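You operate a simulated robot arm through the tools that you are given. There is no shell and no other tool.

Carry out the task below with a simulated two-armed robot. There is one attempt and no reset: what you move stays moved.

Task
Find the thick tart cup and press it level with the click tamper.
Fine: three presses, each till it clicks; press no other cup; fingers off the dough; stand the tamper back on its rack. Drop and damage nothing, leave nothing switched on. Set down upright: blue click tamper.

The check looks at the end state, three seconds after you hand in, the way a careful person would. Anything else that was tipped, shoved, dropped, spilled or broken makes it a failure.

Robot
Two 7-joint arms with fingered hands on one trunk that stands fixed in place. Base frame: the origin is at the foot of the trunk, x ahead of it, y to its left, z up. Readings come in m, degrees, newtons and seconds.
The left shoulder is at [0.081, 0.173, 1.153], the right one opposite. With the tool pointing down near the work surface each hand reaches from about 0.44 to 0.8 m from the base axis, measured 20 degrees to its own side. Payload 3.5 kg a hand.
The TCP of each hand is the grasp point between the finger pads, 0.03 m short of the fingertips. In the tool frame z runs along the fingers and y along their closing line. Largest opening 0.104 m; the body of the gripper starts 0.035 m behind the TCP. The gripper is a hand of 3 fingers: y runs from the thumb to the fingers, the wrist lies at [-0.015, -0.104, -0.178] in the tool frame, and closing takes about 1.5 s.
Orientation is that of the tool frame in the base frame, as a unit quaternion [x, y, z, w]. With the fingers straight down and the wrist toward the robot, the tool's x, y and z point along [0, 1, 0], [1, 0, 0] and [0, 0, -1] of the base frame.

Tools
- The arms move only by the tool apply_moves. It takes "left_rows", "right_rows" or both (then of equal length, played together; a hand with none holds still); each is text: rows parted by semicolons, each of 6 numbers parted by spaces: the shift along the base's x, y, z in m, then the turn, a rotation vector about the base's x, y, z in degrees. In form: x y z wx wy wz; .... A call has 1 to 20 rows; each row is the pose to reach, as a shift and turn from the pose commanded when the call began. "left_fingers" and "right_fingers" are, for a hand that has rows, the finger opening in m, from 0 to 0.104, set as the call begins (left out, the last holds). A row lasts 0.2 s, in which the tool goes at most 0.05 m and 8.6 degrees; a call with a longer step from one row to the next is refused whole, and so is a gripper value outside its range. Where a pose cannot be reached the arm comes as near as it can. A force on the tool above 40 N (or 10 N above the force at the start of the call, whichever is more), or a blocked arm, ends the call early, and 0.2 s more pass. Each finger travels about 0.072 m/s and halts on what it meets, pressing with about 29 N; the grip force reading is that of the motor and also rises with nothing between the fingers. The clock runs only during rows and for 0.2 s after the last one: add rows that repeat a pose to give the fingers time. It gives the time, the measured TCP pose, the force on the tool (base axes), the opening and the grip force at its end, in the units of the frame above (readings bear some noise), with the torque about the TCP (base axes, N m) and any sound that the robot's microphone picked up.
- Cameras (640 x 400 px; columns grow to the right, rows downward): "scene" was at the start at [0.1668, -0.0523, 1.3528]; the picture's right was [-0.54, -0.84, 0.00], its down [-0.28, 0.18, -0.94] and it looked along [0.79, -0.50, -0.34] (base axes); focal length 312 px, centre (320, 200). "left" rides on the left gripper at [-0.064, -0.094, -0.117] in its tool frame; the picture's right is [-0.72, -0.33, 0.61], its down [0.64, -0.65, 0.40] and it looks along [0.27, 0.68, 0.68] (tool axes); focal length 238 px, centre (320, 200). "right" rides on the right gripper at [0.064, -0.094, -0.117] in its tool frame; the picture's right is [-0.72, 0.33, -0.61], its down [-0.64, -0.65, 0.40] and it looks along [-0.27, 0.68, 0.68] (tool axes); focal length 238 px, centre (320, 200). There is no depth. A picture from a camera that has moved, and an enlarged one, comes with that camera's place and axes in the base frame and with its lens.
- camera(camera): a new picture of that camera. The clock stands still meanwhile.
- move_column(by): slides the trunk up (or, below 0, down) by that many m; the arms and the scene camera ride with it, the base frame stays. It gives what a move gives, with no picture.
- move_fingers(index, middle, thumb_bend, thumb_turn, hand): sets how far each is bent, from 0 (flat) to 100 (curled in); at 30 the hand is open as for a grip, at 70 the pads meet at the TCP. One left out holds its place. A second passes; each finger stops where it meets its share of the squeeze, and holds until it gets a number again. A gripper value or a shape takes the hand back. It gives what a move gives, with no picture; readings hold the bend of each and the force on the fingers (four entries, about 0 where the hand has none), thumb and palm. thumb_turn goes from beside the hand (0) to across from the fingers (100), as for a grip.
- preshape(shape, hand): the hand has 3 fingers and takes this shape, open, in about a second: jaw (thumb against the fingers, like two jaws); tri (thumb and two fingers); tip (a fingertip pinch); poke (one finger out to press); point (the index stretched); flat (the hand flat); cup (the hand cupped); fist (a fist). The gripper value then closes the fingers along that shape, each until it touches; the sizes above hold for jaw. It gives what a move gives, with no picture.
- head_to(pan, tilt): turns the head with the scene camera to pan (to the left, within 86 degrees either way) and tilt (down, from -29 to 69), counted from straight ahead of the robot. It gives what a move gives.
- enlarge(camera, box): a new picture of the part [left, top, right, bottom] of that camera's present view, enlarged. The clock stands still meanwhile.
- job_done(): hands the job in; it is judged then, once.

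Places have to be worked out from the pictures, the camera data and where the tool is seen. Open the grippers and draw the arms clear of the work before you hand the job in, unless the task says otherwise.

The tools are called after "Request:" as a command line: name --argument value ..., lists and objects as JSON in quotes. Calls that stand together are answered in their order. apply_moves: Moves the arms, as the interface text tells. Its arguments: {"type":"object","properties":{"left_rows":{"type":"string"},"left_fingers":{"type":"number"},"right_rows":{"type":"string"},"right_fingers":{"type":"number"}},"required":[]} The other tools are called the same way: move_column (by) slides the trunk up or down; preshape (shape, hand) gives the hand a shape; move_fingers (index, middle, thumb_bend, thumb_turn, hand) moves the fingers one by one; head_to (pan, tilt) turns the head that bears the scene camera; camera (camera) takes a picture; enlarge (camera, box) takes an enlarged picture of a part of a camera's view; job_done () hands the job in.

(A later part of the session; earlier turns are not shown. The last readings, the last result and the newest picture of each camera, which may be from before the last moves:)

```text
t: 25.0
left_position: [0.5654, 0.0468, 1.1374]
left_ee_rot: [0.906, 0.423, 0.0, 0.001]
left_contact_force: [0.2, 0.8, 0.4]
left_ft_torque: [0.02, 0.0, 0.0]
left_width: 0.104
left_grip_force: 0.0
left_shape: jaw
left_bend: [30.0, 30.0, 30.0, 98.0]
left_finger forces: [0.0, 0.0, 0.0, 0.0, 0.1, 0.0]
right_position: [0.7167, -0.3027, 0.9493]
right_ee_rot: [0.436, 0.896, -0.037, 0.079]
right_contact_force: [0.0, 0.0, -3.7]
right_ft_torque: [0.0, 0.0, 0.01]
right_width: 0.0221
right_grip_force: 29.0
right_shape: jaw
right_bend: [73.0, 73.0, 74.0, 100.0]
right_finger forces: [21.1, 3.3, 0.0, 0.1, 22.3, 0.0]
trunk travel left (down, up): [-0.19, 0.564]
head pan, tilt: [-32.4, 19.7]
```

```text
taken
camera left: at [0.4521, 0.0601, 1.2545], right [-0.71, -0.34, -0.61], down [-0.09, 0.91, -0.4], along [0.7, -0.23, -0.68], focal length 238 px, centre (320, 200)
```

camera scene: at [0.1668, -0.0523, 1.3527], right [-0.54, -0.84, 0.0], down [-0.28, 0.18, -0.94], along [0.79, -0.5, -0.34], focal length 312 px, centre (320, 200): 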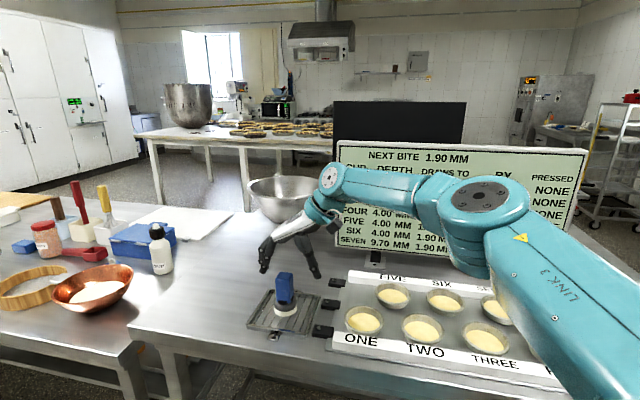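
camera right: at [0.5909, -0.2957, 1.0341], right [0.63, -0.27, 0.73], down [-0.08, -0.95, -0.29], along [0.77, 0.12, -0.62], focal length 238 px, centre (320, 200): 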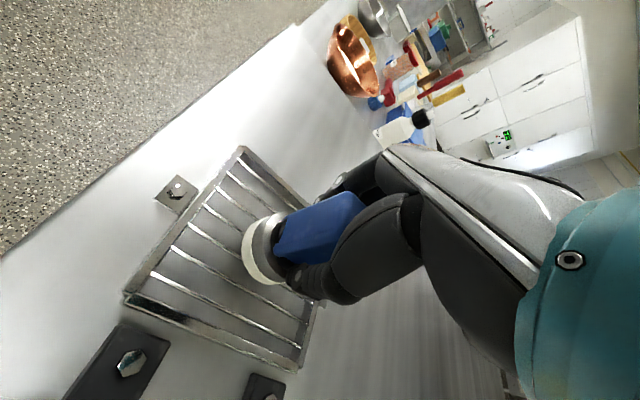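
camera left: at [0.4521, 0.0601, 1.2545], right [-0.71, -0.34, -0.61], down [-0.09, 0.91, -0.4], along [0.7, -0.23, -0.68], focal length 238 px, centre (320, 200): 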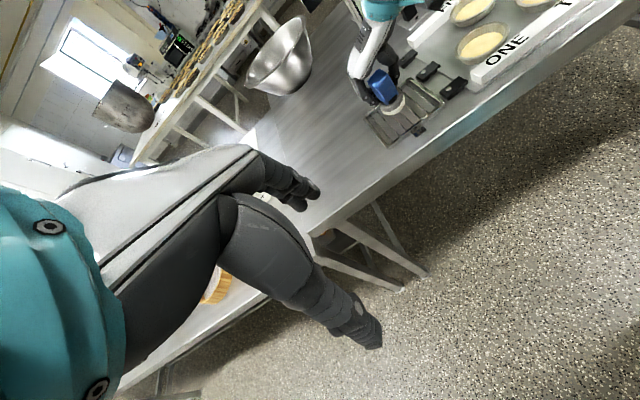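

The tamper is visible now; enlarge.

Request:
enlarge --camera "left" --box '[335, 50, 455, 150]'

Request:
enlarge --camera "scene" --box '[250, 200, 340, 300]'

```text
4.00 times, centred on (395, 100) of left
camera zoom: at [0.4521, 0.0601, 1.2545], right [-0.71, -0.34, -0.61], down [-0.09, 0.91, -0.4], along [0.7, -0.23, -0.68], focal length 953 px, centre (20, 600)
```

zoom: 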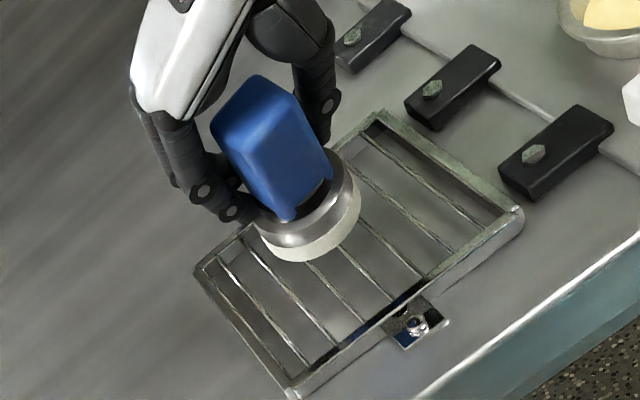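

```text
4.00 times, centred on (295, 250) of scene
camera zoom: at [0.1955, -0.0526, 1.2907], right [-0.54, -0.84, 0.0], down [-0.29, 0.18, -0.94], along [0.79, -0.5, -0.34], focal length 1247 px, centre (420, 0)
```

zoom: 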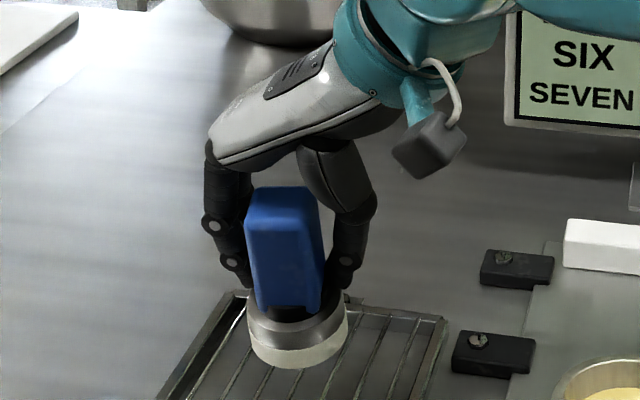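

The tamper leans about along the hand's own 10° tilt, i.e. it settled aligned with the hand. So I'll lift clear, draw inward, and straighten the hand (and yaw to ~0°), then check whether the tamper becomes upright.

Request:
apply_moves --right_rows "0 0 0.02 0 0 0; 0 0 0.04 0 0 0; 0 0 0.06 0 0 0; 0 0 0.08 0 0 0; -0.02 -0.01 0.08 2 1.5 0; -0.04 -0.02 0.08 4 3 0; -0.06 -0.03 0.08 6 4.5 0; -0.08 -0.04 0.08 7.88 6.16 0; -0.1 -0.05 0.08 7.88 6.16 0; -0.1 -0.05 0.08 7.88 6.16 0"

Request:
camera --camera "scene"

Request:
camera --camera "left"

```text
t: 27.2
left_position: [0.5649, 0.0485, 1.1377]
left_ee_rot: [0.906, 0.423, -0.001, 0.0]
left_contact_force: [-0.1, 1.0, -0.3]
left_ft_torque: [0.01, 0.04, 0.03]
left_width: 0.1035
left_grip_force: 0.0
left_shape: jaw
left_bend: [30.0, 30.0, 30.0, 98.0]
left_finger forces: [0.1, 0.0, 0.0, 0.1, 0.1, 0.0]
right_position: [0.6146, -0.3546, 1.0279]
right_ee_rot: [0.438, 0.899, 0.001, 0.0]
right_contact_force: [0.6, 0.1, -3.2]
right_ft_torque: [-0.02, -0.03, 0.03]
right_width: 0.0217
right_grip_force: 28.5
right_shape: jaw
right_bend: [73.0, 73.0, 76.0, 100.0]
right_finger forces: [21.6, 3.9, 0.0, 0.0, 23.8, 0.0]
trunk travel left (down, up): [-0.19, 0.564]
head pan, tilt: [-32.4, 19.7]
```

```text
taken
camera scene: at [0.1955, -0.0525, 1.2907], right [-0.54, -0.84, 0.0], down [-0.29, 0.18, -0.94], along [0.79, -0.5, -0.34], focal length 312 px, centre (320, 200)
```

scene: 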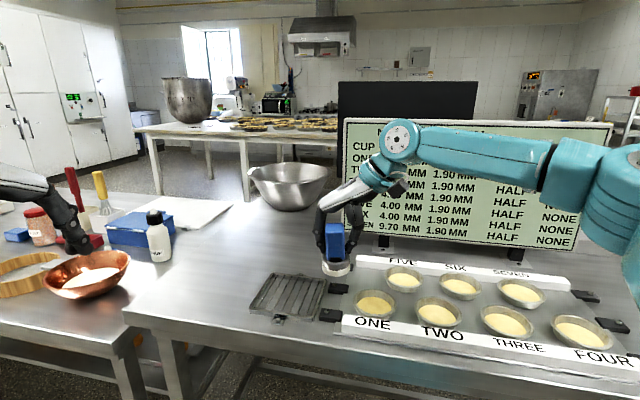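

```text
taken
camera left: at [0.4519, 0.0605, 1.2545], right [-0.71, -0.34, -0.61], down [-0.09, 0.91, -0.4], along [0.7, -0.23, -0.68], focal length 238 px, centre (320, 200)
```

left: 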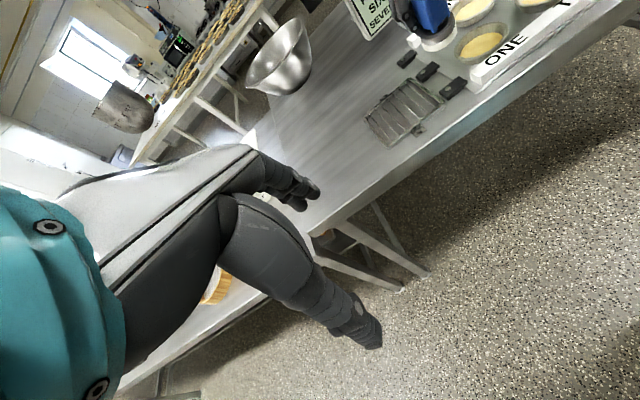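

Hand is vertical now. I enlarge both views to measure the tamper's lean.

Request:
enlarge --camera "scene" --box '[295, 200, 385, 285]'

Request:
enlarge --camera "left" --box '[370, 0, 480, 70]'

Request:
enlarge --camera "right" --box '[200, 120, 420, 330]'

```text
4.71 times, centred on (340, 242) of scene
camera zoom: at [0.1955, -0.0525, 1.2907], right [-0.54, -0.84, 0.0], down [-0.29, 0.18, -0.94], along [0.79, -0.5, -0.34], focal length 1467 px, centre (226, 0)
```

zoom: 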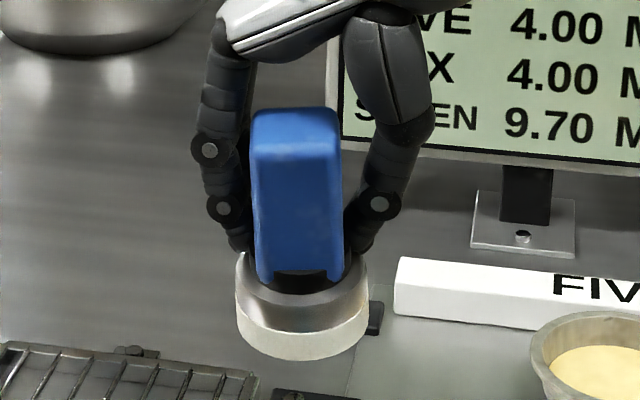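

```text
5.71 times, centred on (425, 35) of left
camera zoom: at [0.4519, 0.0605, 1.2545], right [-0.71, -0.34, -0.61], down [-0.09, 0.91, -0.4], along [0.7, -0.23, -0.68], focal length 1362 px, centre (-280, 1143)
```

zoom: 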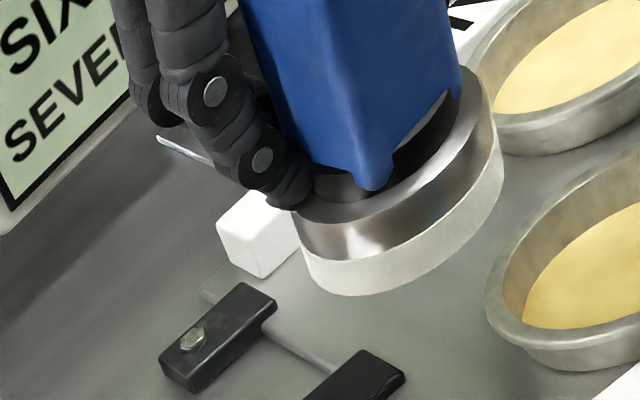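

```text
1.90 times, centred on (310, 225) of right
camera zoom: at [0.5016, -0.3628, 1.1467], right [0.7, -0.37, 0.61], down [-0.12, -0.91, -0.41], along [0.7, 0.21, -0.68], focal length 454 px, centre (339, 152)
```

zoom: 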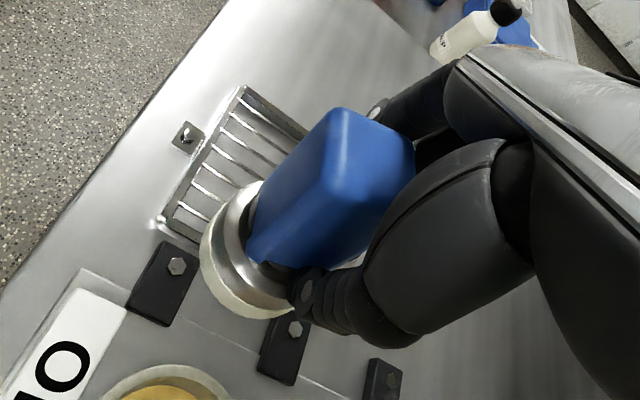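

The hand-camera view shows the handle sitting ~1 cm toward the index side and leaning ~8° about the closing axis — a poor pinch for pressing. I'll set it back on the rack with the hand tilted to make the tamper upright, at a comfortable yaw (~15°), then regrip it better. First move above the rack.

Request:
apply_moves --right_rows "0.02 0.007 0 1.8 0.9 -5.75; 0.04 0.014 0 3.58 1.8 -11.5; 0.06 0.021 0 5.4 2.7 -17.25; 0.08 0.028 0 7.16 3.58 -23; 0.099 0.0346 0 7.16 3.58 -23; 0.099 0.0346 -0.02 7.16 3.58 -23; 0.099 0.0346 -0.04 7.16 3.58 -23; 0.099 0.0346 -0.06 7.16 3.58 -23; 0.099 0.0346 -0.06 7.16 3.58 -23"

Request:
enlarge --camera "scene" --box '[250, 200, 340, 310]'

Request:
enlarge --camera "left" --box '[335, 50, 455, 150]'

Request:
enlarge --camera "right" --box '[160, 120, 400, 330]'

```text
t: 29.2
left_position: [0.5648, 0.049, 1.1387]
left_ee_rot: [0.906, 0.423, 0.0, 0.0]
left_contact_force: [0.3, 0.0, -0.6]
left_ft_torque: [0.02, 0.03, -0.01]
left_width: 0.1039
left_grip_force: 0.1
left_shape: jaw
left_bend: [30.0, 30.0, 30.0, 98.0]
left_finger forces: [0.0, 0.0, 0.1, 0.0, 0.1, 0.1]
right_position: [0.716, -0.3189, 0.969]
right_ee_rot: [0.607, 0.792, 0.042, -0.055]
right_contact_force: [0.5, 1.1, -3.2]
right_ft_torque: [0.0, -0.02, -0.01]
right_width: 0.0214
right_grip_force: 28.9
right_shape: jaw
right_bend: [73.0, 73.0, 76.0, 100.0]
right_finger forces: [21.7, 4.0, 0.0, 0.0, 23.5, 0.0]
trunk travel left (down, up): [-0.19, 0.564]
head pan, tilt: [-32.4, 19.7]
```

```text
3.64 times, centred on (295, 255) of scene
camera zoom: at [0.1953, -0.0524, 1.2908], right [-0.54, -0.84, 0.0], down [-0.28, 0.18, -0.94], along [0.79, -0.5, -0.34], focal length 1134 px, centre (411, 0)
```

zoom: 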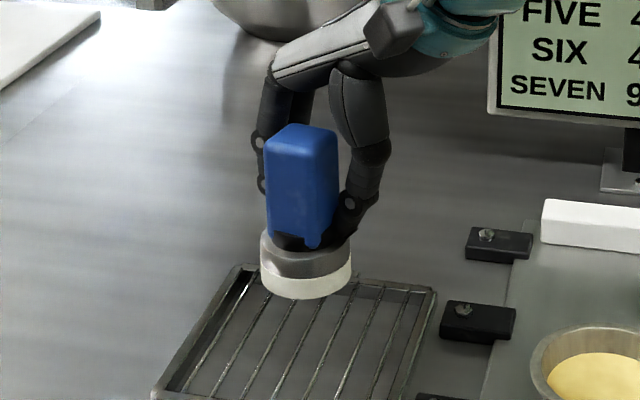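

```text
4.00 times, centred on (395, 100) of left
camera zoom: at [0.4516, 0.0606, 1.2547], right [-0.71, -0.34, -0.61], down [-0.09, 0.91, -0.4], along [0.7, -0.23, -0.68], focal length 953 px, centre (20, 600)
```

zoom: 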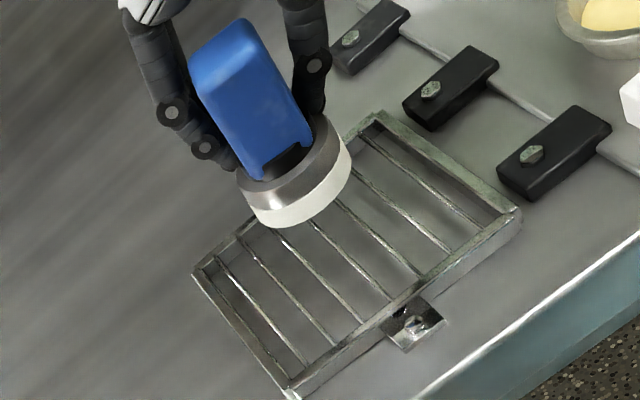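

```text
1.90 times, centred on (280, 225) of right
camera zoom: at [0.6133, -0.298, 1.0949], right [0.52, -0.69, 0.51], down [-0.48, -0.73, -0.49], along [0.7, 0.01, -0.71], focal length 454 px, centre (396, 152)
```

zoom: 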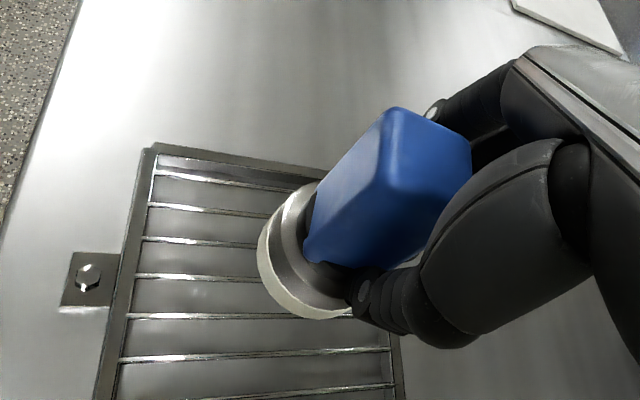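

The tamper looks upright within ~2–3° and the foot is over the rack's middle. I shift 5 mm back toward centre and lower gently, in small steps, to touch down.

Request:
apply_moves --right_rows "-0.005 0.004 -0.01 0 0 0; -0.005 0.004 -0.02 0 0 0; -0.005 0.004 -0.026 0 0 0; -0.005 0.004 -0.03 0 0 0; -0.005 0.004 -0.033 0 0 0; -0.005 0.004 -0.035 0 0 0"

```text
t: 30.6
left_position: [0.5642, 0.0486, 1.1381]
left_ee_rot: [0.907, 0.422, 0.0, 0.0]
left_contact_force: [0.8, -0.5, -0.2]
left_ft_torque: [-0.02, 0.02, 0.02]
left_width: 0.1037
left_grip_force: 0.1
left_shape: jaw
left_bend: [30.0, 30.0, 30.0, 98.0]
left_finger forces: [0.0, 0.0, 0.0, 0.1, 0.0, 0.0]
right_position: [0.7106, -0.3148, 0.9333]
right_ee_rot: [0.606, 0.792, 0.043, -0.056]
right_contact_force: [-0.5, -0.2, -3.2]
right_ft_torque: [0.0, 0.02, -0.03]
right_width: 0.0216
right_grip_force: 29.0
right_shape: jaw
right_bend: [73.0, 73.0, 76.0, 100.0]
right_finger forces: [21.6, 4.0, 0.0, 0.0, 23.5, 0.0]
trunk travel left (down, up): [-0.19, 0.564]
head pan, tilt: [-32.4, 19.7]
```

Still hanging free (-3.2 N weight). I continue down in 1–1.5 mm steps.

Request:
apply_moves --right_rows "0 0 -0.0015 0 0 0; 0 0 -0.003 0 0 0; 0 0 -0.0045 0 0 0; 0 0 -0.006 0 0 0"

Request:
enlarge --camera "left" --box '[335, 50, 455, 150]'

Request:
enlarge --camera "scene" --box '[250, 210, 340, 310]'

```text
t: 31.6
left_position: [0.5644, 0.0485, 1.1388]
left_ee_rot: [0.906, 0.423, 0.0, 0.001]
left_contact_force: [-0.6, -0.8, -0.2]
left_ft_torque: [0.02, 0.01, 0.05]
left_width: 0.1038
left_grip_force: 0.0
left_shape: jaw
left_bend: [30.0, 30.0, 30.0, 98.0]
left_finger forces: [0.1, 0.1, 0.0, 0.0, 0.0, 0.0]
right_position: [0.7101, -0.3141, 0.9285]
right_ee_rot: [0.607, 0.792, 0.043, -0.055]
right_contact_force: [-1.0, -0.7, -0.7]
right_ft_torque: [-0.02, -0.05, 0.02]
right_width: 0.0218
right_grip_force: 28.7
right_shape: jaw
right_bend: [73.0, 73.0, 76.0, 100.0]
right_finger forces: [22.7, 4.3, 0.1, 0.1, 23.8, 0.0]
trunk travel left (down, up): [-0.19, 0.564]
head pan, tilt: [-32.4, 19.7]
```

```text
4.00 times, centred on (395, 100) of left
camera zoom: at [0.4514, 0.0606, 1.2548], right [-0.71, -0.34, -0.61], down [-0.09, 0.91, -0.4], along [0.7, -0.23, -0.68], focal length 953 px, centre (20, 600)
```

zoom: 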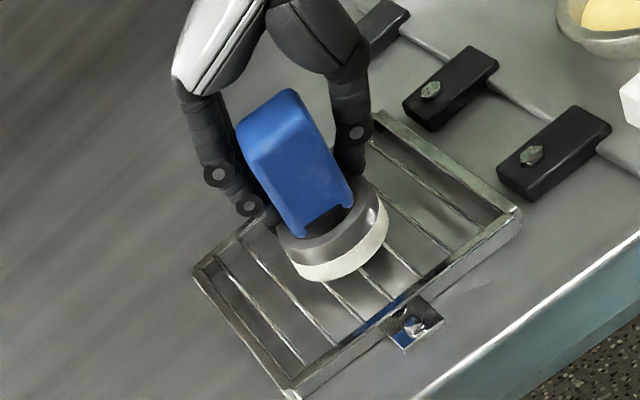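

```text
4.00 times, centred on (295, 260) of scene
camera zoom: at [0.1952, -0.0524, 1.2909], right [-0.54, -0.84, 0.0], down [-0.28, 0.18, -0.94], along [0.79, -0.5, -0.34], focal length 1247 px, centre (420, -40)
```

zoom: 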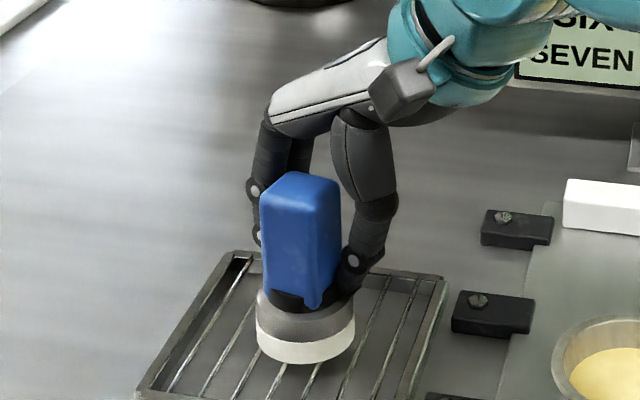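

Contact has begun (weight coming off). I lower another 2 mm so it seats flat, checking force.

Request:
apply_moves --right_rows "0 0 -0.001 0 0 0; 0 0 -0.002 0 0 0; 0 0 -0.003 0 0 0"

Request:
enlarge --camera "left" --box '[365, 70, 445, 130]'

Request:
enlarge --camera "right" --box '[160, 120, 400, 330]'

```text
t: 32.4
left_position: [0.5614, 0.0483, 1.1405]
left_ee_rot: [0.906, 0.423, 0.0, 0.001]
left_contact_force: [0.3, 0.0, -0.1]
left_ft_torque: [0.02, -0.01, -0.02]
left_width: 0.1037
left_grip_force: 0.0
left_shape: jaw
left_bend: [30.0, 30.0, 30.0, 98.0]
left_finger forces: [0.0, 0.0, 0.1, 0.1, 0.1, 0.1]
right_position: [0.7094, -0.3142, 0.9284]
right_ee_rot: [0.607, 0.791, 0.045, -0.053]
right_contact_force: [-1.1, -1.9, 11.6]
right_ft_torque: [0.09, -0.22, 0.0]
right_width: 0.0219
right_grip_force: 29.2
right_shape: jaw
right_bend: [73.0, 73.0, 76.0, 100.0]
right_finger forces: [30.3, 4.3, 0.0, 0.0, 28.1, 0.1]
trunk travel left (down, up): [-0.19, 0.564]
head pan, tilt: [-32.4, 19.7]
```

```text
6.67 times, centred on (405, 100) of left
camera zoom: at [0.4499, 0.061, 1.2555], right [-0.71, -0.34, -0.61], down [-0.09, 0.91, -0.4], along [0.7, -0.23, -0.68], focal length 1589 px, centre (-247, 867)
```

zoom: 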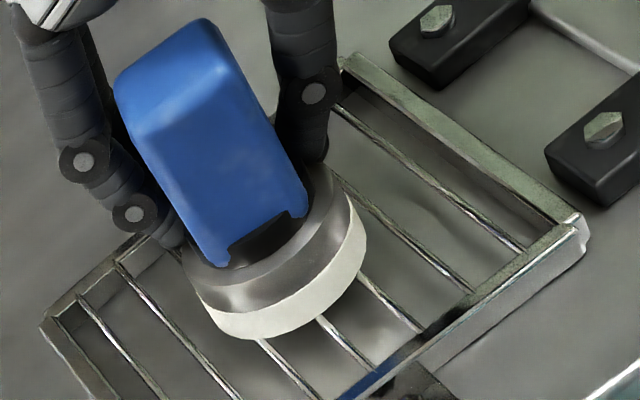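

```text
1.90 times, centred on (280, 225) of right
camera zoom: at [0.6067, -0.2939, 1.0533], right [0.52, -0.69, 0.51], down [-0.48, -0.73, -0.49], along [0.71, 0.01, -0.7], focal length 454 px, centre (396, 152)
```

zoom: 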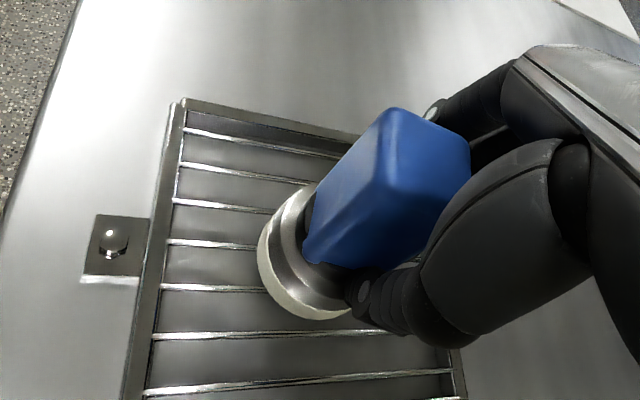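

Seated with ~12 N and no slip. I ease up 1.5 mm, then open the fingers.

Request:
apply_moves --right_rows "0 0 0.0015 0 0 0; 0 0 0.0015 0 0 0"

Request:
apply_moves --right_rows "0 0 0 0 0 0; 0 0 0 0 0 0; 0 0 0 0 0 0; 0 0 0 0 0 0; 0 0 0 0 0 0; 0 0 0 0 0 0; 0 0 0 0 0 0; 0 0 0 0 0 0" --right_fingers 0.104

Request:
enlarge --camera "left" --box '[335, 50, 455, 150]'

Request:
enlarge --camera "right" --box '[160, 120, 400, 330]'

Request:
enlarge --camera "scene" --box '[250, 210, 340, 310]'

```text
t: 33.0
left_position: [0.5629, 0.0483, 1.1393]
left_ee_rot: [0.906, 0.422, 0.001, 0.001]
left_contact_force: [0.7, -0.6, 0.2]
left_ft_torque: [-0.02, 0.0, 0.0]
left_width: 0.1038
left_grip_force: 0.1
left_shape: jaw
left_bend: [30.0, 30.0, 30.0, 98.0]
left_finger forces: [0.0, 0.0, 0.0, 0.0, 0.0, 0.0]
right_position: [0.7093, -0.3144, 0.928]
right_ee_rot: [0.607, 0.792, 0.045, -0.054]
right_contact_force: [1.4, -1.3, 11.8]
right_ft_torque: [0.17, -0.43, -0.06]
right_width: 0.0218
right_grip_force: 29.1
right_shape: jaw
right_bend: [73.0, 73.0, 76.0, 100.0]
right_finger forces: [33.9, 4.5, 0.1, 0.0, 24.9, 0.1]
trunk travel left (down, up): [-0.19, 0.564]
head pan, tilt: [-32.4, 19.7]
```

```text
t: 34.8
left_position: [0.5634, 0.0475, 1.1372]
left_ee_rot: [0.906, 0.423, 0.0, 0.0]
left_contact_force: [0.1, 0.1, -0.1]
left_ft_torque: [-0.01, 0.03, -0.01]
left_width: 0.1038
left_grip_force: 0.0
left_shape: jaw
left_bend: [30.0, 30.0, 30.0, 98.0]
left_finger forces: [0.1, 0.0, 0.0, 0.0, 0.1, 0.0]
right_position: [0.7108, -0.317, 0.9267]
right_ee_rot: [0.606, 0.792, 0.042, -0.055]
right_contact_force: [0.6, 0.6, 0.9]
right_ft_torque: [-0.01, -0.03, -0.01]
right_width: 0.1035
right_grip_force: 0.0
right_shape: jaw
right_bend: [30.0, 30.0, 30.0, 98.0]
right_finger forces: [0.0, 0.0, 0.1, 0.0, 0.0, 0.0]
trunk travel left (down, up): [-0.19, 0.564]
head pan, tilt: [-32.4, 19.7]
```

```text
4.00 times, centred on (395, 100) of left
camera zoom: at [0.4514, 0.0607, 1.2547], right [-0.71, -0.34, -0.61], down [-0.09, 0.91, -0.4], along [0.7, -0.23, -0.68], focal length 953 px, centre (20, 600)
```

zoom: 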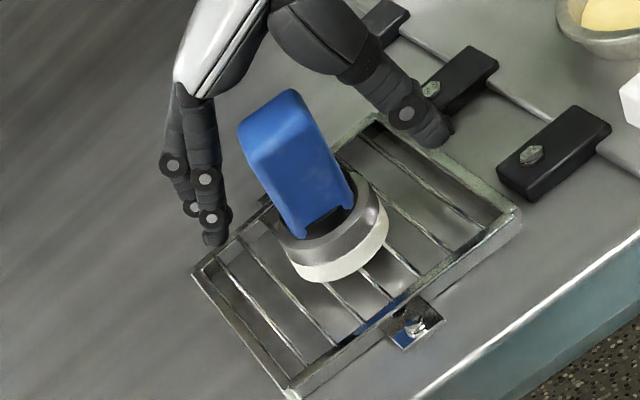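

```text
1.90 times, centred on (280, 225) of right
camera zoom: at [0.6074, -0.2943, 1.0521], right [0.52, -0.69, 0.51], down [-0.48, -0.73, -0.49], along [0.71, 0.01, -0.71], focal length 454 px, centre (396, 152)
```

zoom: 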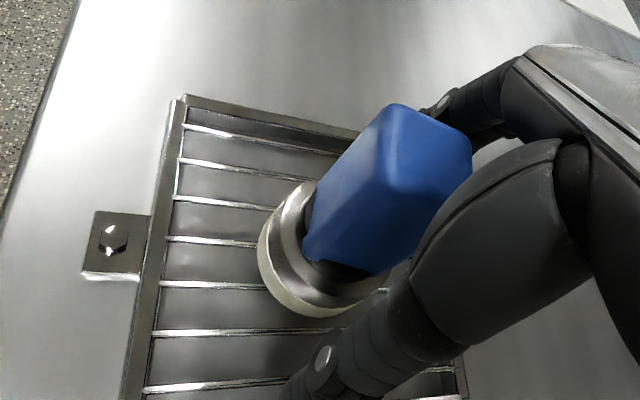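

```text
4.00 times, centred on (295, 260) of scene
camera zoom: at [0.1951, -0.0523, 1.2908], right [-0.54, -0.84, 0.0], down [-0.28, 0.18, -0.94], along [0.79, -0.5, -0.34], focal length 1247 px, centre (420, -40)
```

zoom: 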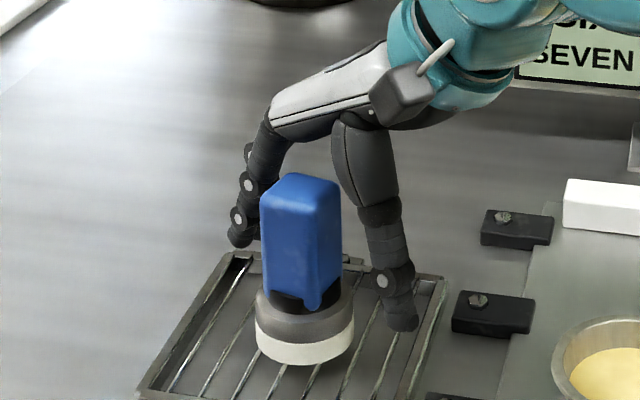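

It stands freely on the rack; combining three views puts its axis at about (0.7135, -0.304) with faces at ~28° yaw. The earlier pinch was likely too low. I raise slightly, turn the hand vertical at yaw 28°, centred, with TCP at z≈0.94 so the pads meet the blue flats.

Request:
apply_moves --right_rows "0 0.003 0.01 0 0 0; 0.001 0.006 0.02 -2.5 -1 4.3; 0.002 0.01 0.02 -5 -2 8.6; 0.0027 0.013 0.02 -7.5 -2.94 13; 0.0027 0.013 0.014 -7.5 -2.94 13; 0.0027 0.013 0.014 -7.5 -2.94 13"

Request:
enlarge --camera "right" --box '[160, 120, 400, 330]'

Request:
enlarge --camera "left" --box '[335, 50, 455, 150]'

Request:
enlarge --camera "scene" --box '[250, 210, 340, 310]'

```text
t: 36.2
left_position: [0.5642, 0.0489, 1.1396]
left_ee_rot: [0.906, 0.423, 0.0, 0.0]
left_contact_force: [0.3, 0.9, 0.7]
left_ft_torque: [0.02, 0.02, 0.0]
left_width: 0.1036
left_grip_force: 0.1
left_shape: jaw
left_bend: [30.0, 30.0, 30.0, 98.0]
left_finger forces: [0.0, 0.1, 0.1, 0.0, 0.0, 0.2]
right_position: [0.7123, -0.3021, 0.9407]
right_ee_rot: [0.514, 0.858, 0.0, 0.001]
right_contact_force: [-0.1, 0.7, 0.5]
right_ft_torque: [0.03, -0.05, 0.02]
right_width: 0.1037
right_grip_force: 0.1
right_shape: jaw
right_bend: [30.0, 30.0, 30.0, 98.0]
right_finger forces: [0.0, 0.0, 0.0, 0.0, 0.2, 0.1]
trunk travel left (down, up): [-0.19, 0.564]
head pan, tilt: [-32.4, 19.7]
```

```text
1.90 times, centred on (280, 225) of right
camera zoom: at [0.5995, -0.2893, 1.0581], right [0.63, -0.48, 0.61], down [-0.27, -0.87, -0.4], along [0.73, 0.08, -0.68], focal length 454 px, centre (396, 152)
```

zoom: 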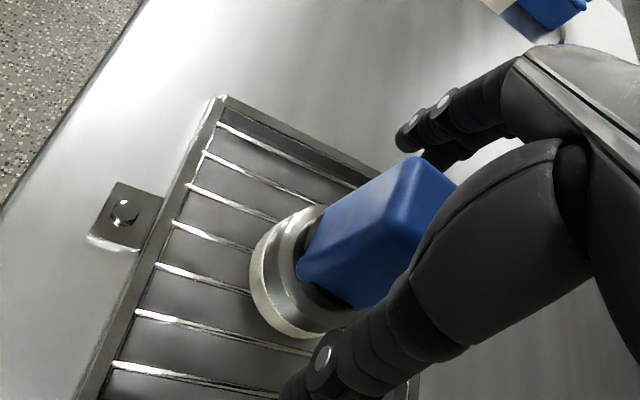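

```text
4.00 times, centred on (395, 100) of left
camera zoom: at [0.4514, 0.0607, 1.2547], right [-0.71, -0.34, -0.61], down [-0.09, 0.91, -0.4], along [0.7, -0.23, -0.68], focal length 953 px, centre (20, 600)
```

zoom: 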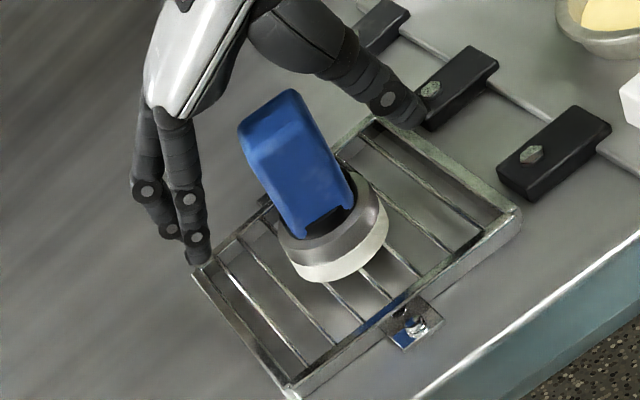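

```text
4.00 times, centred on (295, 260) of scene
camera zoom: at [0.1951, -0.0523, 1.2908], right [-0.54, -0.84, 0.0], down [-0.28, 0.18, -0.94], along [0.79, -0.5, -0.34], focal length 1247 px, centre (420, -40)
```

zoom: 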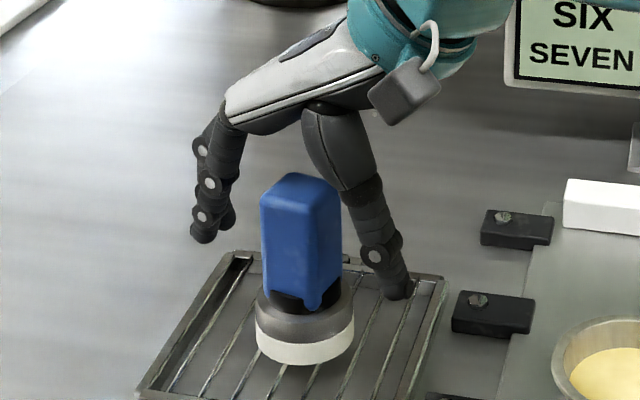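

Both side views show the thumb/finger midpoint exactly on the handle axis. Close the grip.

Request:
apply_moves --right_rows "0 0 0 0 0 0; 0 0 0 0 0 0; 0 0 0 0 0 0; 0 0 0 0 0 0; 0 0 0 0 0 0; 0 0 0 0 0 0; 0 0 0 0 0 0; 0 0 0 0 0 0" --right_fingers 0.0

Request:
enlarge --camera "right" --box '[160, 120, 400, 330]'

Request:
enlarge --camera "left" --box '[335, 50, 455, 150]'

Request:
enlarge --camera "scene" --box '[250, 210, 340, 310]'

```text
t: 38.0
left_position: [0.564, 0.0484, 1.1379]
left_ee_rot: [0.906, 0.423, 0.0, 0.0]
left_contact_force: [0.1, -0.9, -0.2]
left_ft_torque: [-0.02, 0.02, -0.03]
left_width: 0.1038
left_grip_force: 0.1
left_shape: jaw
left_bend: [30.0, 30.0, 30.0, 98.0]
left_finger forces: [0.0, 0.1, 0.0, 0.1, 0.0, 0.0]
right_position: [0.711, -0.3009, 0.9407]
right_ee_rot: [0.515, 0.857, 0.001, 0.0]
right_contact_force: [-0.8, 0.8, -0.2]
right_ft_torque: [0.04, -0.03, -0.01]
right_width: 0.0287
right_grip_force: 28.5
right_shape: jaw
right_bend: [73.0, 58.0, 73.0, 100.0]
right_finger forces: [17.0, 9.0, 0.0, 0.0, 26.2, 0.0]
trunk travel left (down, up): [-0.19, 0.564]
head pan, tilt: [-32.4, 19.7]
```

```text
1.90 times, centred on (280, 225) of right
camera zoom: at [0.5996, -0.2894, 1.0581], right [0.63, -0.48, 0.61], down [-0.27, -0.87, -0.4], along [0.73, 0.08, -0.68], focal length 454 px, centre (396, 152)
```

zoom: 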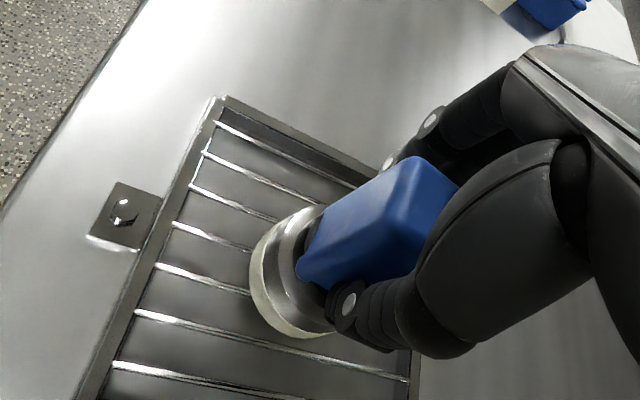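

```text
4.00 times, centred on (395, 100) of left
camera zoom: at [0.4515, 0.0607, 1.2547], right [-0.71, -0.34, -0.61], down [-0.09, 0.91, -0.4], along [0.7, -0.23, -0.68], focal length 953 px, centre (20, 600)
```

zoom: 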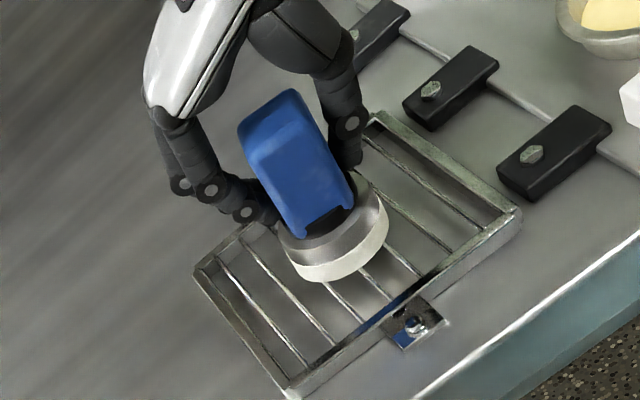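

```text
4.00 times, centred on (295, 260) of scene
camera zoom: at [0.1952, -0.0524, 1.2908], right [-0.54, -0.84, 0.0], down [-0.28, 0.18, -0.94], along [0.79, -0.5, -0.34], focal length 1247 px, centre (420, -40)
```

zoom: 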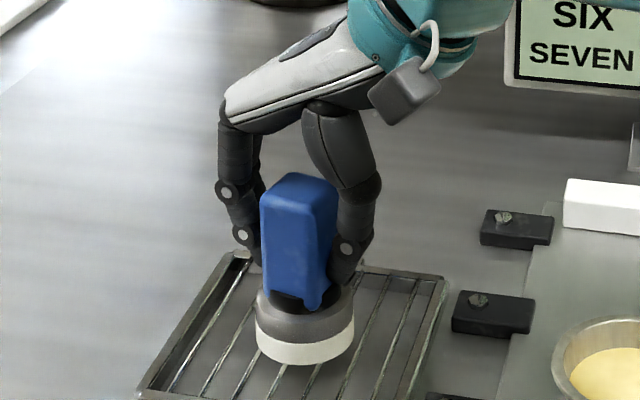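

Now the width reads 28.7 mm — the true handle width, so the pads are on the flats. Lift 4 cm and check it stays upright.

Request:
apply_moves --right_rows "0 0 0.005 0 0 0; 0 0 0.01 0 0 0; 0 0 0.02 0 0 0; 0 0 0.03 0 0 0; 0 0 0.04 0 0 0; 0 0 0.04 0 0 0"

Request:
enlarge --camera "right" --box '[160, 120, 400, 330]'

Request:
enlarge --camera "left" --box '[335, 30, 455, 130]'

Request:
enlarge --camera "scene" --box '[250, 200, 340, 300]'

```text
t: 39.4
left_position: [0.5653, 0.0487, 1.1385]
left_ee_rot: [0.906, 0.423, -0.001, 0.0]
left_contact_force: [0.1, -0.1, 0.4]
left_ft_torque: [0.03, -0.02, -0.01]
left_width: 0.1037
left_grip_force: 0.1
left_shape: jaw
left_bend: [30.0, 30.0, 30.0, 98.0]
left_finger forces: [0.1, 0.0, 0.0, 0.0, 0.0, 0.0]
right_position: [0.7127, -0.3013, 0.98]
right_ee_rot: [0.514, 0.858, -0.001, 0.0]
right_contact_force: [0.9, 0.5, -3.2]
right_ft_torque: [0.04, -0.02, 0.02]
right_width: 0.0291
right_grip_force: 29.2
right_shape: jaw
right_bend: [73.0, 58.0, 73.0, 100.0]
right_finger forces: [17.1, 8.9, 0.0, 0.1, 25.8, 0.1]
trunk travel left (down, up): [-0.19, 0.564]
head pan, tilt: [-32.4, 19.7]
```

```text
1.90 times, centred on (280, 225) of right
camera zoom: at [0.6005, -0.2897, 1.0979], right [0.63, -0.48, 0.61], down [-0.27, -0.87, -0.4], along [0.73, 0.08, -0.68], focal length 454 px, centre (396, 152)
```

zoom: 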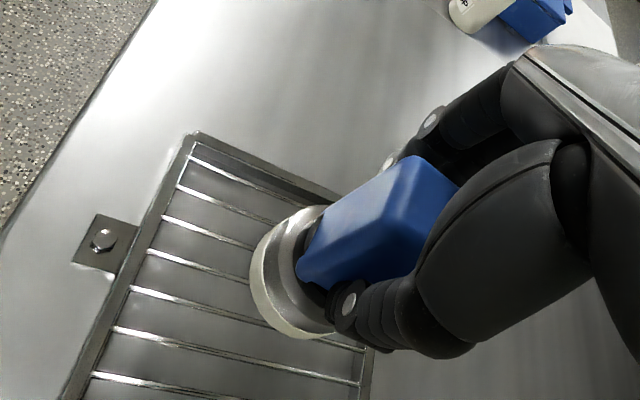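

```text
4.00 times, centred on (395, 80) of left
camera zoom: at [0.4518, 0.0606, 1.2545], right [-0.71, -0.34, -0.61], down [-0.09, 0.91, -0.4], along [0.7, -0.23, -0.68], focal length 953 px, centre (20, 680)
```

zoom: 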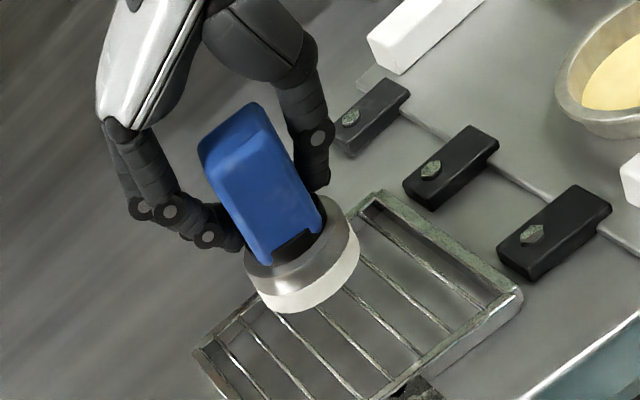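

```text
4.00 times, centred on (295, 250) of scene
camera zoom: at [0.1955, -0.0525, 1.2907], right [-0.54, -0.84, 0.0], down [-0.29, 0.18, -0.94], along [0.79, -0.5, -0.34], focal length 1247 px, centre (420, 0)
```

zoom: 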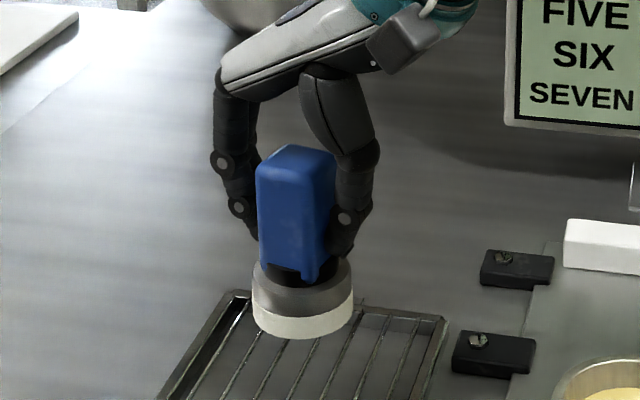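

The view is unchanged after the lift: the tamper hangs upright and firm, weight ≈3.2 N. Now carry it: up to TCP z≈1.03, swing toward cup SEVEN while turning the yaw from 28° toward -44°; first half now.

Request:
apply_moves --right_rows "0 0 0.025 0 0 0; 0 0 0.05 0 0 0; -0.02 -0.03 0.055 0 0 -6; -0.04 -0.06 0.055 0 0 -12; -0.06 -0.09 0.055 0 0 -18; -0.08 -0.12 0.055 0 0 -24; -0.1 -0.15 0.055 0 0 -30; -0.12 -0.18 0.055 0 0 -36; -0.14 -0.21 0.055 0 0 -42; -0.14 -0.21 0.055 0 0 -42"

Request:
camera --camera "scene"

Request:
camera --camera "right"

```text
t: 41.6
left_position: [0.5626, 0.0485, 1.1385]
left_ee_rot: [0.906, 0.422, 0.0, 0.0]
left_contact_force: [0.5, 0.0, 0.4]
left_ft_torque: [0.03, 0.02, 0.0]
left_width: 0.1037
left_grip_force: 0.0
left_shape: jaw
left_bend: [30.0, 30.0, 30.0, 98.0]
left_finger forces: [0.1, 0.0, 0.1, 0.1, 0.0, 0.0]
right_position: [0.573, -0.5134, 1.0335]
right_ee_rot: [0.788, 0.616, 0.0, 0.001]
right_contact_force: [-0.2, -0.1, -3.6]
right_ft_torque: [0.02, 0.01, 0.03]
right_width: 0.0285
right_grip_force: 29.5
right_shape: jaw
right_bend: [73.0, 58.0, 73.0, 100.0]
right_finger forces: [17.2, 8.9, 0.0, 0.0, 26.1, 0.0]
trunk travel left (down, up): [-0.19, 0.564]
head pan, tilt: [-32.4, 19.7]
```

```text
taken
camera scene: at [0.1955, -0.0525, 1.2907], right [-0.54, -0.84, 0.0], down [-0.28, 0.18, -0.94], along [0.79, -0.5, -0.34], focal length 312 px, centre (320, 200)
```

scene: 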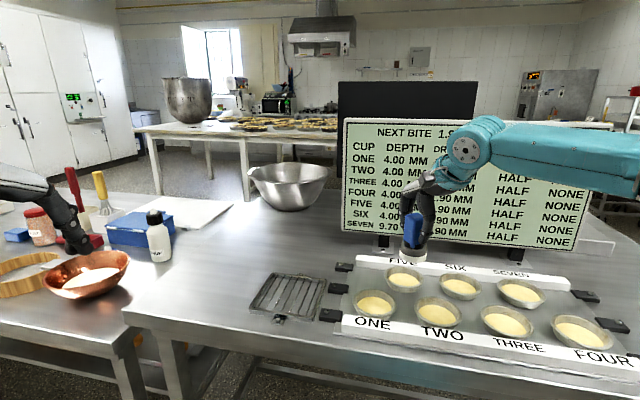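

```text
taken
camera right: at [0.4976, -0.4292, 1.1517], right [0.14, -0.78, 0.61], down [-0.79, -0.46, -0.4], along [0.6, -0.43, -0.68], focal length 238 px, centre (320, 200)
```

right: 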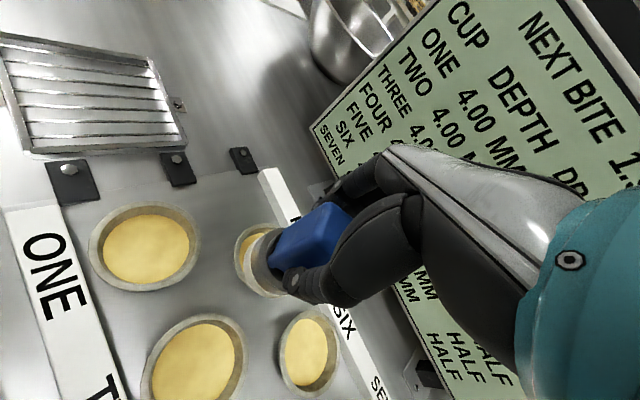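

Everything steady. I enlarge cup SEVEN in the scene camera to pin down its position.

Request:
enlarge --camera "scene" --box '[480, 260, 580, 325]'

Request:
enlarge --camera "scene" --box '[240, 260, 400, 350]'

```text
6.15 times, centred on (530, 292) of scene
camera zoom: at [0.1955, -0.0525, 1.2907], right [-0.54, -0.84, 0.0], down [-0.28, 0.18, -0.94], along [0.79, -0.5, -0.34], focal length 1919 px, centre (-972, -369)
```

zoom: 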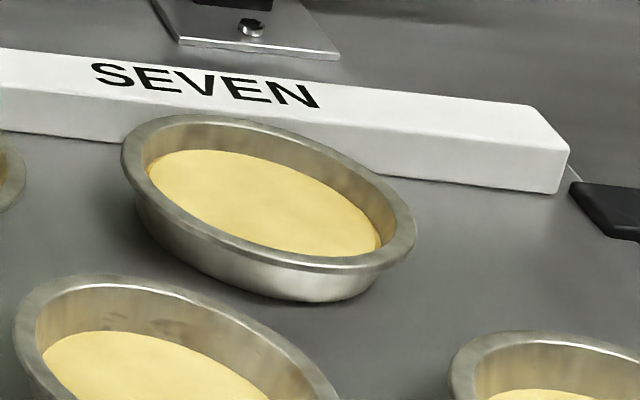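

```text
4.00 times, centred on (320, 305) of scene
camera zoom: at [0.1955, -0.0525, 1.2907], right [-0.54, -0.84, 0.0], down [-0.28, 0.18, -0.94], along [0.79, -0.5, -0.34], focal length 1247 px, centre (320, -220)
```

zoom: 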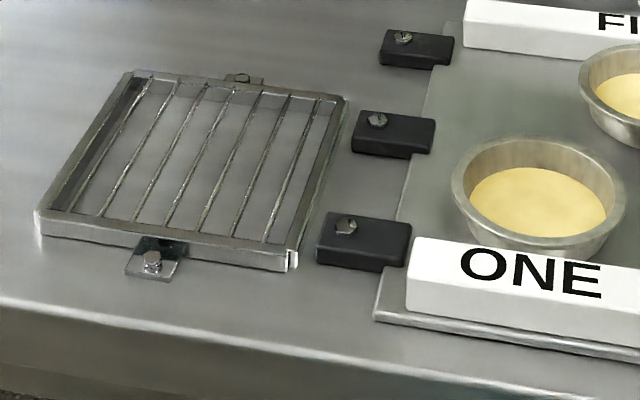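

Two scene-camera positions triangulate cup SEVEN's rim centre to (0.431, -0.703, 0.886), dough ~7 mm below the rim. I carry the tamper above it at z≈1.03, yaw to -44°.

Request:
apply_moves --right_rows "-0.02 -0.027 0 0 0 -5; -0.04 -0.054 0 0 0 -10; -0.06 -0.081 0 0 0 -15; -0.08 -0.108 0 0 0 -20; -0.1 -0.135 0 0 0 -25; -0.12 -0.16 0 0 0 -30; -0.142 -0.19 0 0 0 -30; -0.142 -0.19 0 0 0 -30"

Request:
camera --camera "scene"

Request:
camera --camera "right"

```text
t: 43.4
left_position: [0.5642, 0.0475, 1.1383]
left_ee_rot: [0.906, 0.422, 0.001, 0.0]
left_contact_force: [0.3, 0.5, 0.0]
left_ft_torque: [-0.06, 0.01, 0.0]
left_width: 0.1038
left_grip_force: 0.1
left_shape: jaw
left_bend: [30.0, 30.0, 30.0, 98.0]
left_finger forces: [0.1, 0.1, 0.0, 0.0, 0.0, 0.1]
right_position: [0.4312, -0.7017, 1.0343]
right_ee_rot: [0.92, 0.393, 0.0, 0.001]
right_contact_force: [0.3, -0.1, -2.7]
right_ft_torque: [0.0, 0.01, -0.01]
right_width: 0.0287
right_grip_force: 28.7
right_shape: jaw
right_bend: [73.0, 58.0, 73.0, 100.0]
right_finger forces: [17.0, 8.9, 0.0, 0.0, 25.9, 0.0]
trunk travel left (down, up): [-0.19, 0.564]
head pan, tilt: [-32.4, 19.7]
```

```text
taken
camera scene: at [0.1953, -0.0526, 1.2908], right [-0.54, -0.84, 0.0], down [-0.28, 0.18, -0.94], along [0.79, -0.5, -0.34], focal length 312 px, centre (320, 200)
```

scene: 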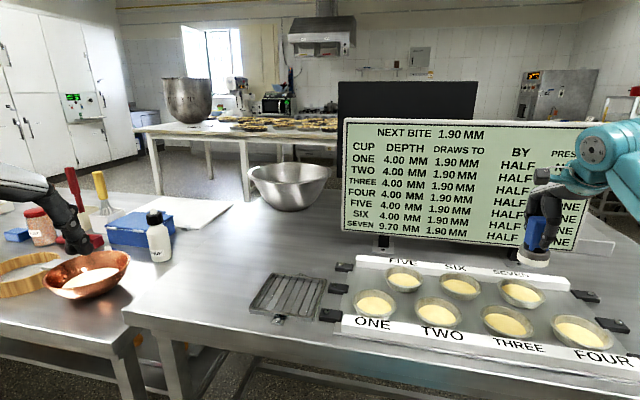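

```text
taken
camera right: at [0.4087, -0.5918, 1.1523], right [-0.26, -0.74, 0.61], down [-0.92, -0.01, -0.4], along [0.31, -0.67, -0.68], focal length 238 px, centre (320, 200)
```

right: 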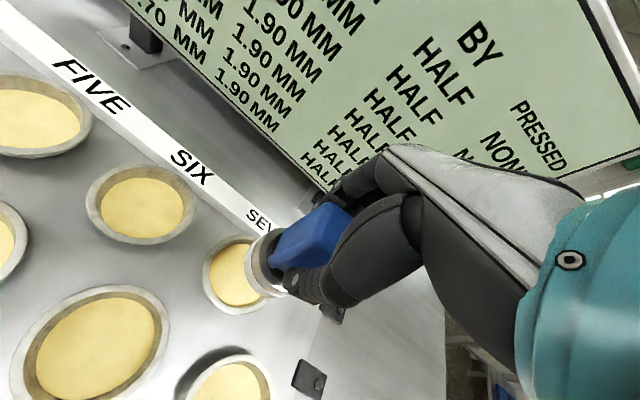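

The tamper is above cup SEVEN; the hand camera puts the rim at (0.436, -0.707), agreeing within 5 mm. I turn the head to view it centrally before lowering.

Request:
head_to --pan -62 --tilt 27

Request:
camera --camera "scene"

```text
t: 44.4
left_position: [0.5647, 0.0494, 1.1381]
left_ee_rot: [0.906, 0.422, 0.0, 0.0]
left_contact_force: [-0.1, -0.6, -0.2]
left_ft_torque: [0.01, -0.02, -0.01]
left_width: 0.1039
left_grip_force: 0.0
left_shape: jaw
left_bend: [30.0, 30.0, 30.0, 98.0]
left_finger forces: [0.1, 0.1, 0.0, 0.1, 0.0, 0.0]
right_position: [0.4314, -0.704, 1.0354]
right_ee_rot: [0.92, 0.392, 0.001, 0.0]
right_contact_force: [-0.1, 0.2, -3.3]
right_ft_torque: [0.01, 0.0, -0.03]
right_width: 0.0289
right_grip_force: 28.9
right_shape: jaw
right_bend: [73.0, 58.0, 73.0, 100.0]
right_finger forces: [17.0, 8.9, 0.1, 0.0, 25.9, 0.0]
trunk travel left (down, up): [-0.19, 0.564]
head pan, tilt: [-62.0, 27.0]
```

```text
taken
camera scene: at [0.1597, -0.0835, 1.279], right [-0.88, -0.47, 0.0], down [-0.21, 0.4, -0.89], along [0.42, -0.79, -0.45], focal length 312 px, centre (320, 200)
```

scene: 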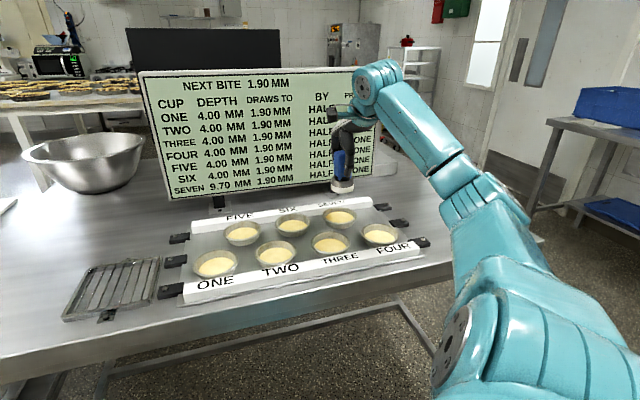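

Clear view. I lower to TCP z≈0.975, foot just above the rim, and check alignment.

Request:
apply_moves --right_rows "0 0 -0.02 0 0 0; 0 0 -0.04 0 0 0; 0 0 -0.06 0 0 0; 0 0 -0.06 0 0 0"

Request:
enlarge --camera "scene" --box '[290, 140, 390, 240]'

Request:
enlarge --camera "right" --box '[160, 160, 380, 340]'

```text
t: 45.4
left_position: [0.5647, 0.0482, 1.1386]
left_ee_rot: [0.906, 0.423, -0.001, 0.0]
left_contact_force: [0.1, 0.3, -0.7]
left_ft_torque: [0.0, -0.02, 0.01]
left_width: 0.1037
left_grip_force: 0.0
left_shape: jaw
left_bend: [30.0, 30.0, 30.0, 98.0]
left_finger forces: [0.0, 0.0, 0.1, 0.0, 0.1, 0.1]
right_position: [0.4296, -0.7016, 0.9747]
right_ee_rot: [0.92, 0.392, -0.001, 0.0]
right_contact_force: [-0.4, -0.3, -2.7]
right_ft_torque: [0.0, -0.02, 0.02]
right_width: 0.0288
right_grip_force: 29.0
right_shape: jaw
right_bend: [73.0, 58.0, 73.0, 100.0]
right_finger forces: [16.8, 8.8, 0.0, 0.0, 25.8, 0.0]
trunk travel left (down, up): [-0.19, 0.564]
head pan, tilt: [-62.0, 27.0]
```

```text
4.00 times, centred on (340, 190) of scene
camera zoom: at [0.1596, -0.0835, 1.279], right [-0.88, -0.47, 0.0], down [-0.21, 0.4, -0.89], along [0.42, -0.79, -0.45], focal length 1247 px, centre (240, 240)
```

zoom: 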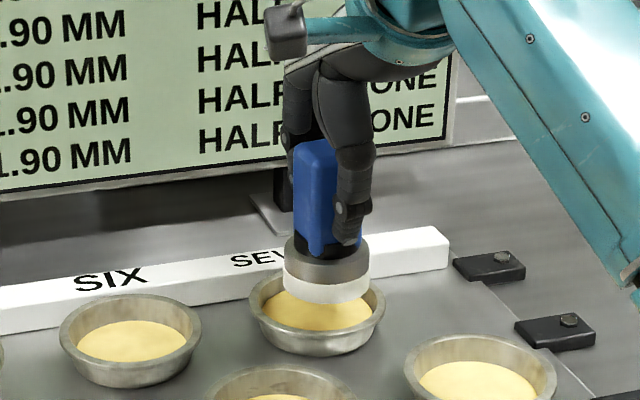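

```text
2.22 times, centred on (270, 250) of right
camera zoom: at [0.4076, -0.5904, 1.0923], right [-0.26, -0.74, 0.61], down [-0.92, -0.01, -0.4], along [0.31, -0.67, -0.68], focal length 530 px, centre (431, 89)
```

zoom: 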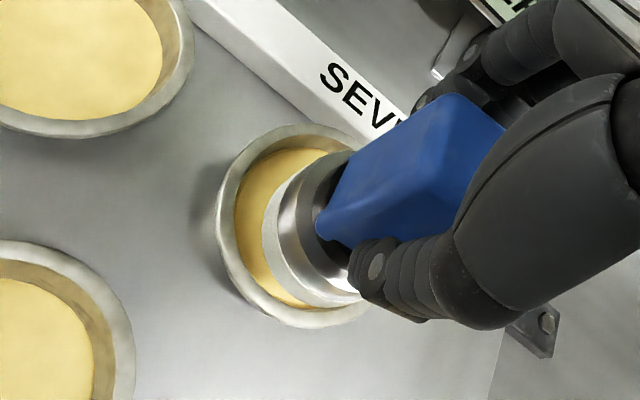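

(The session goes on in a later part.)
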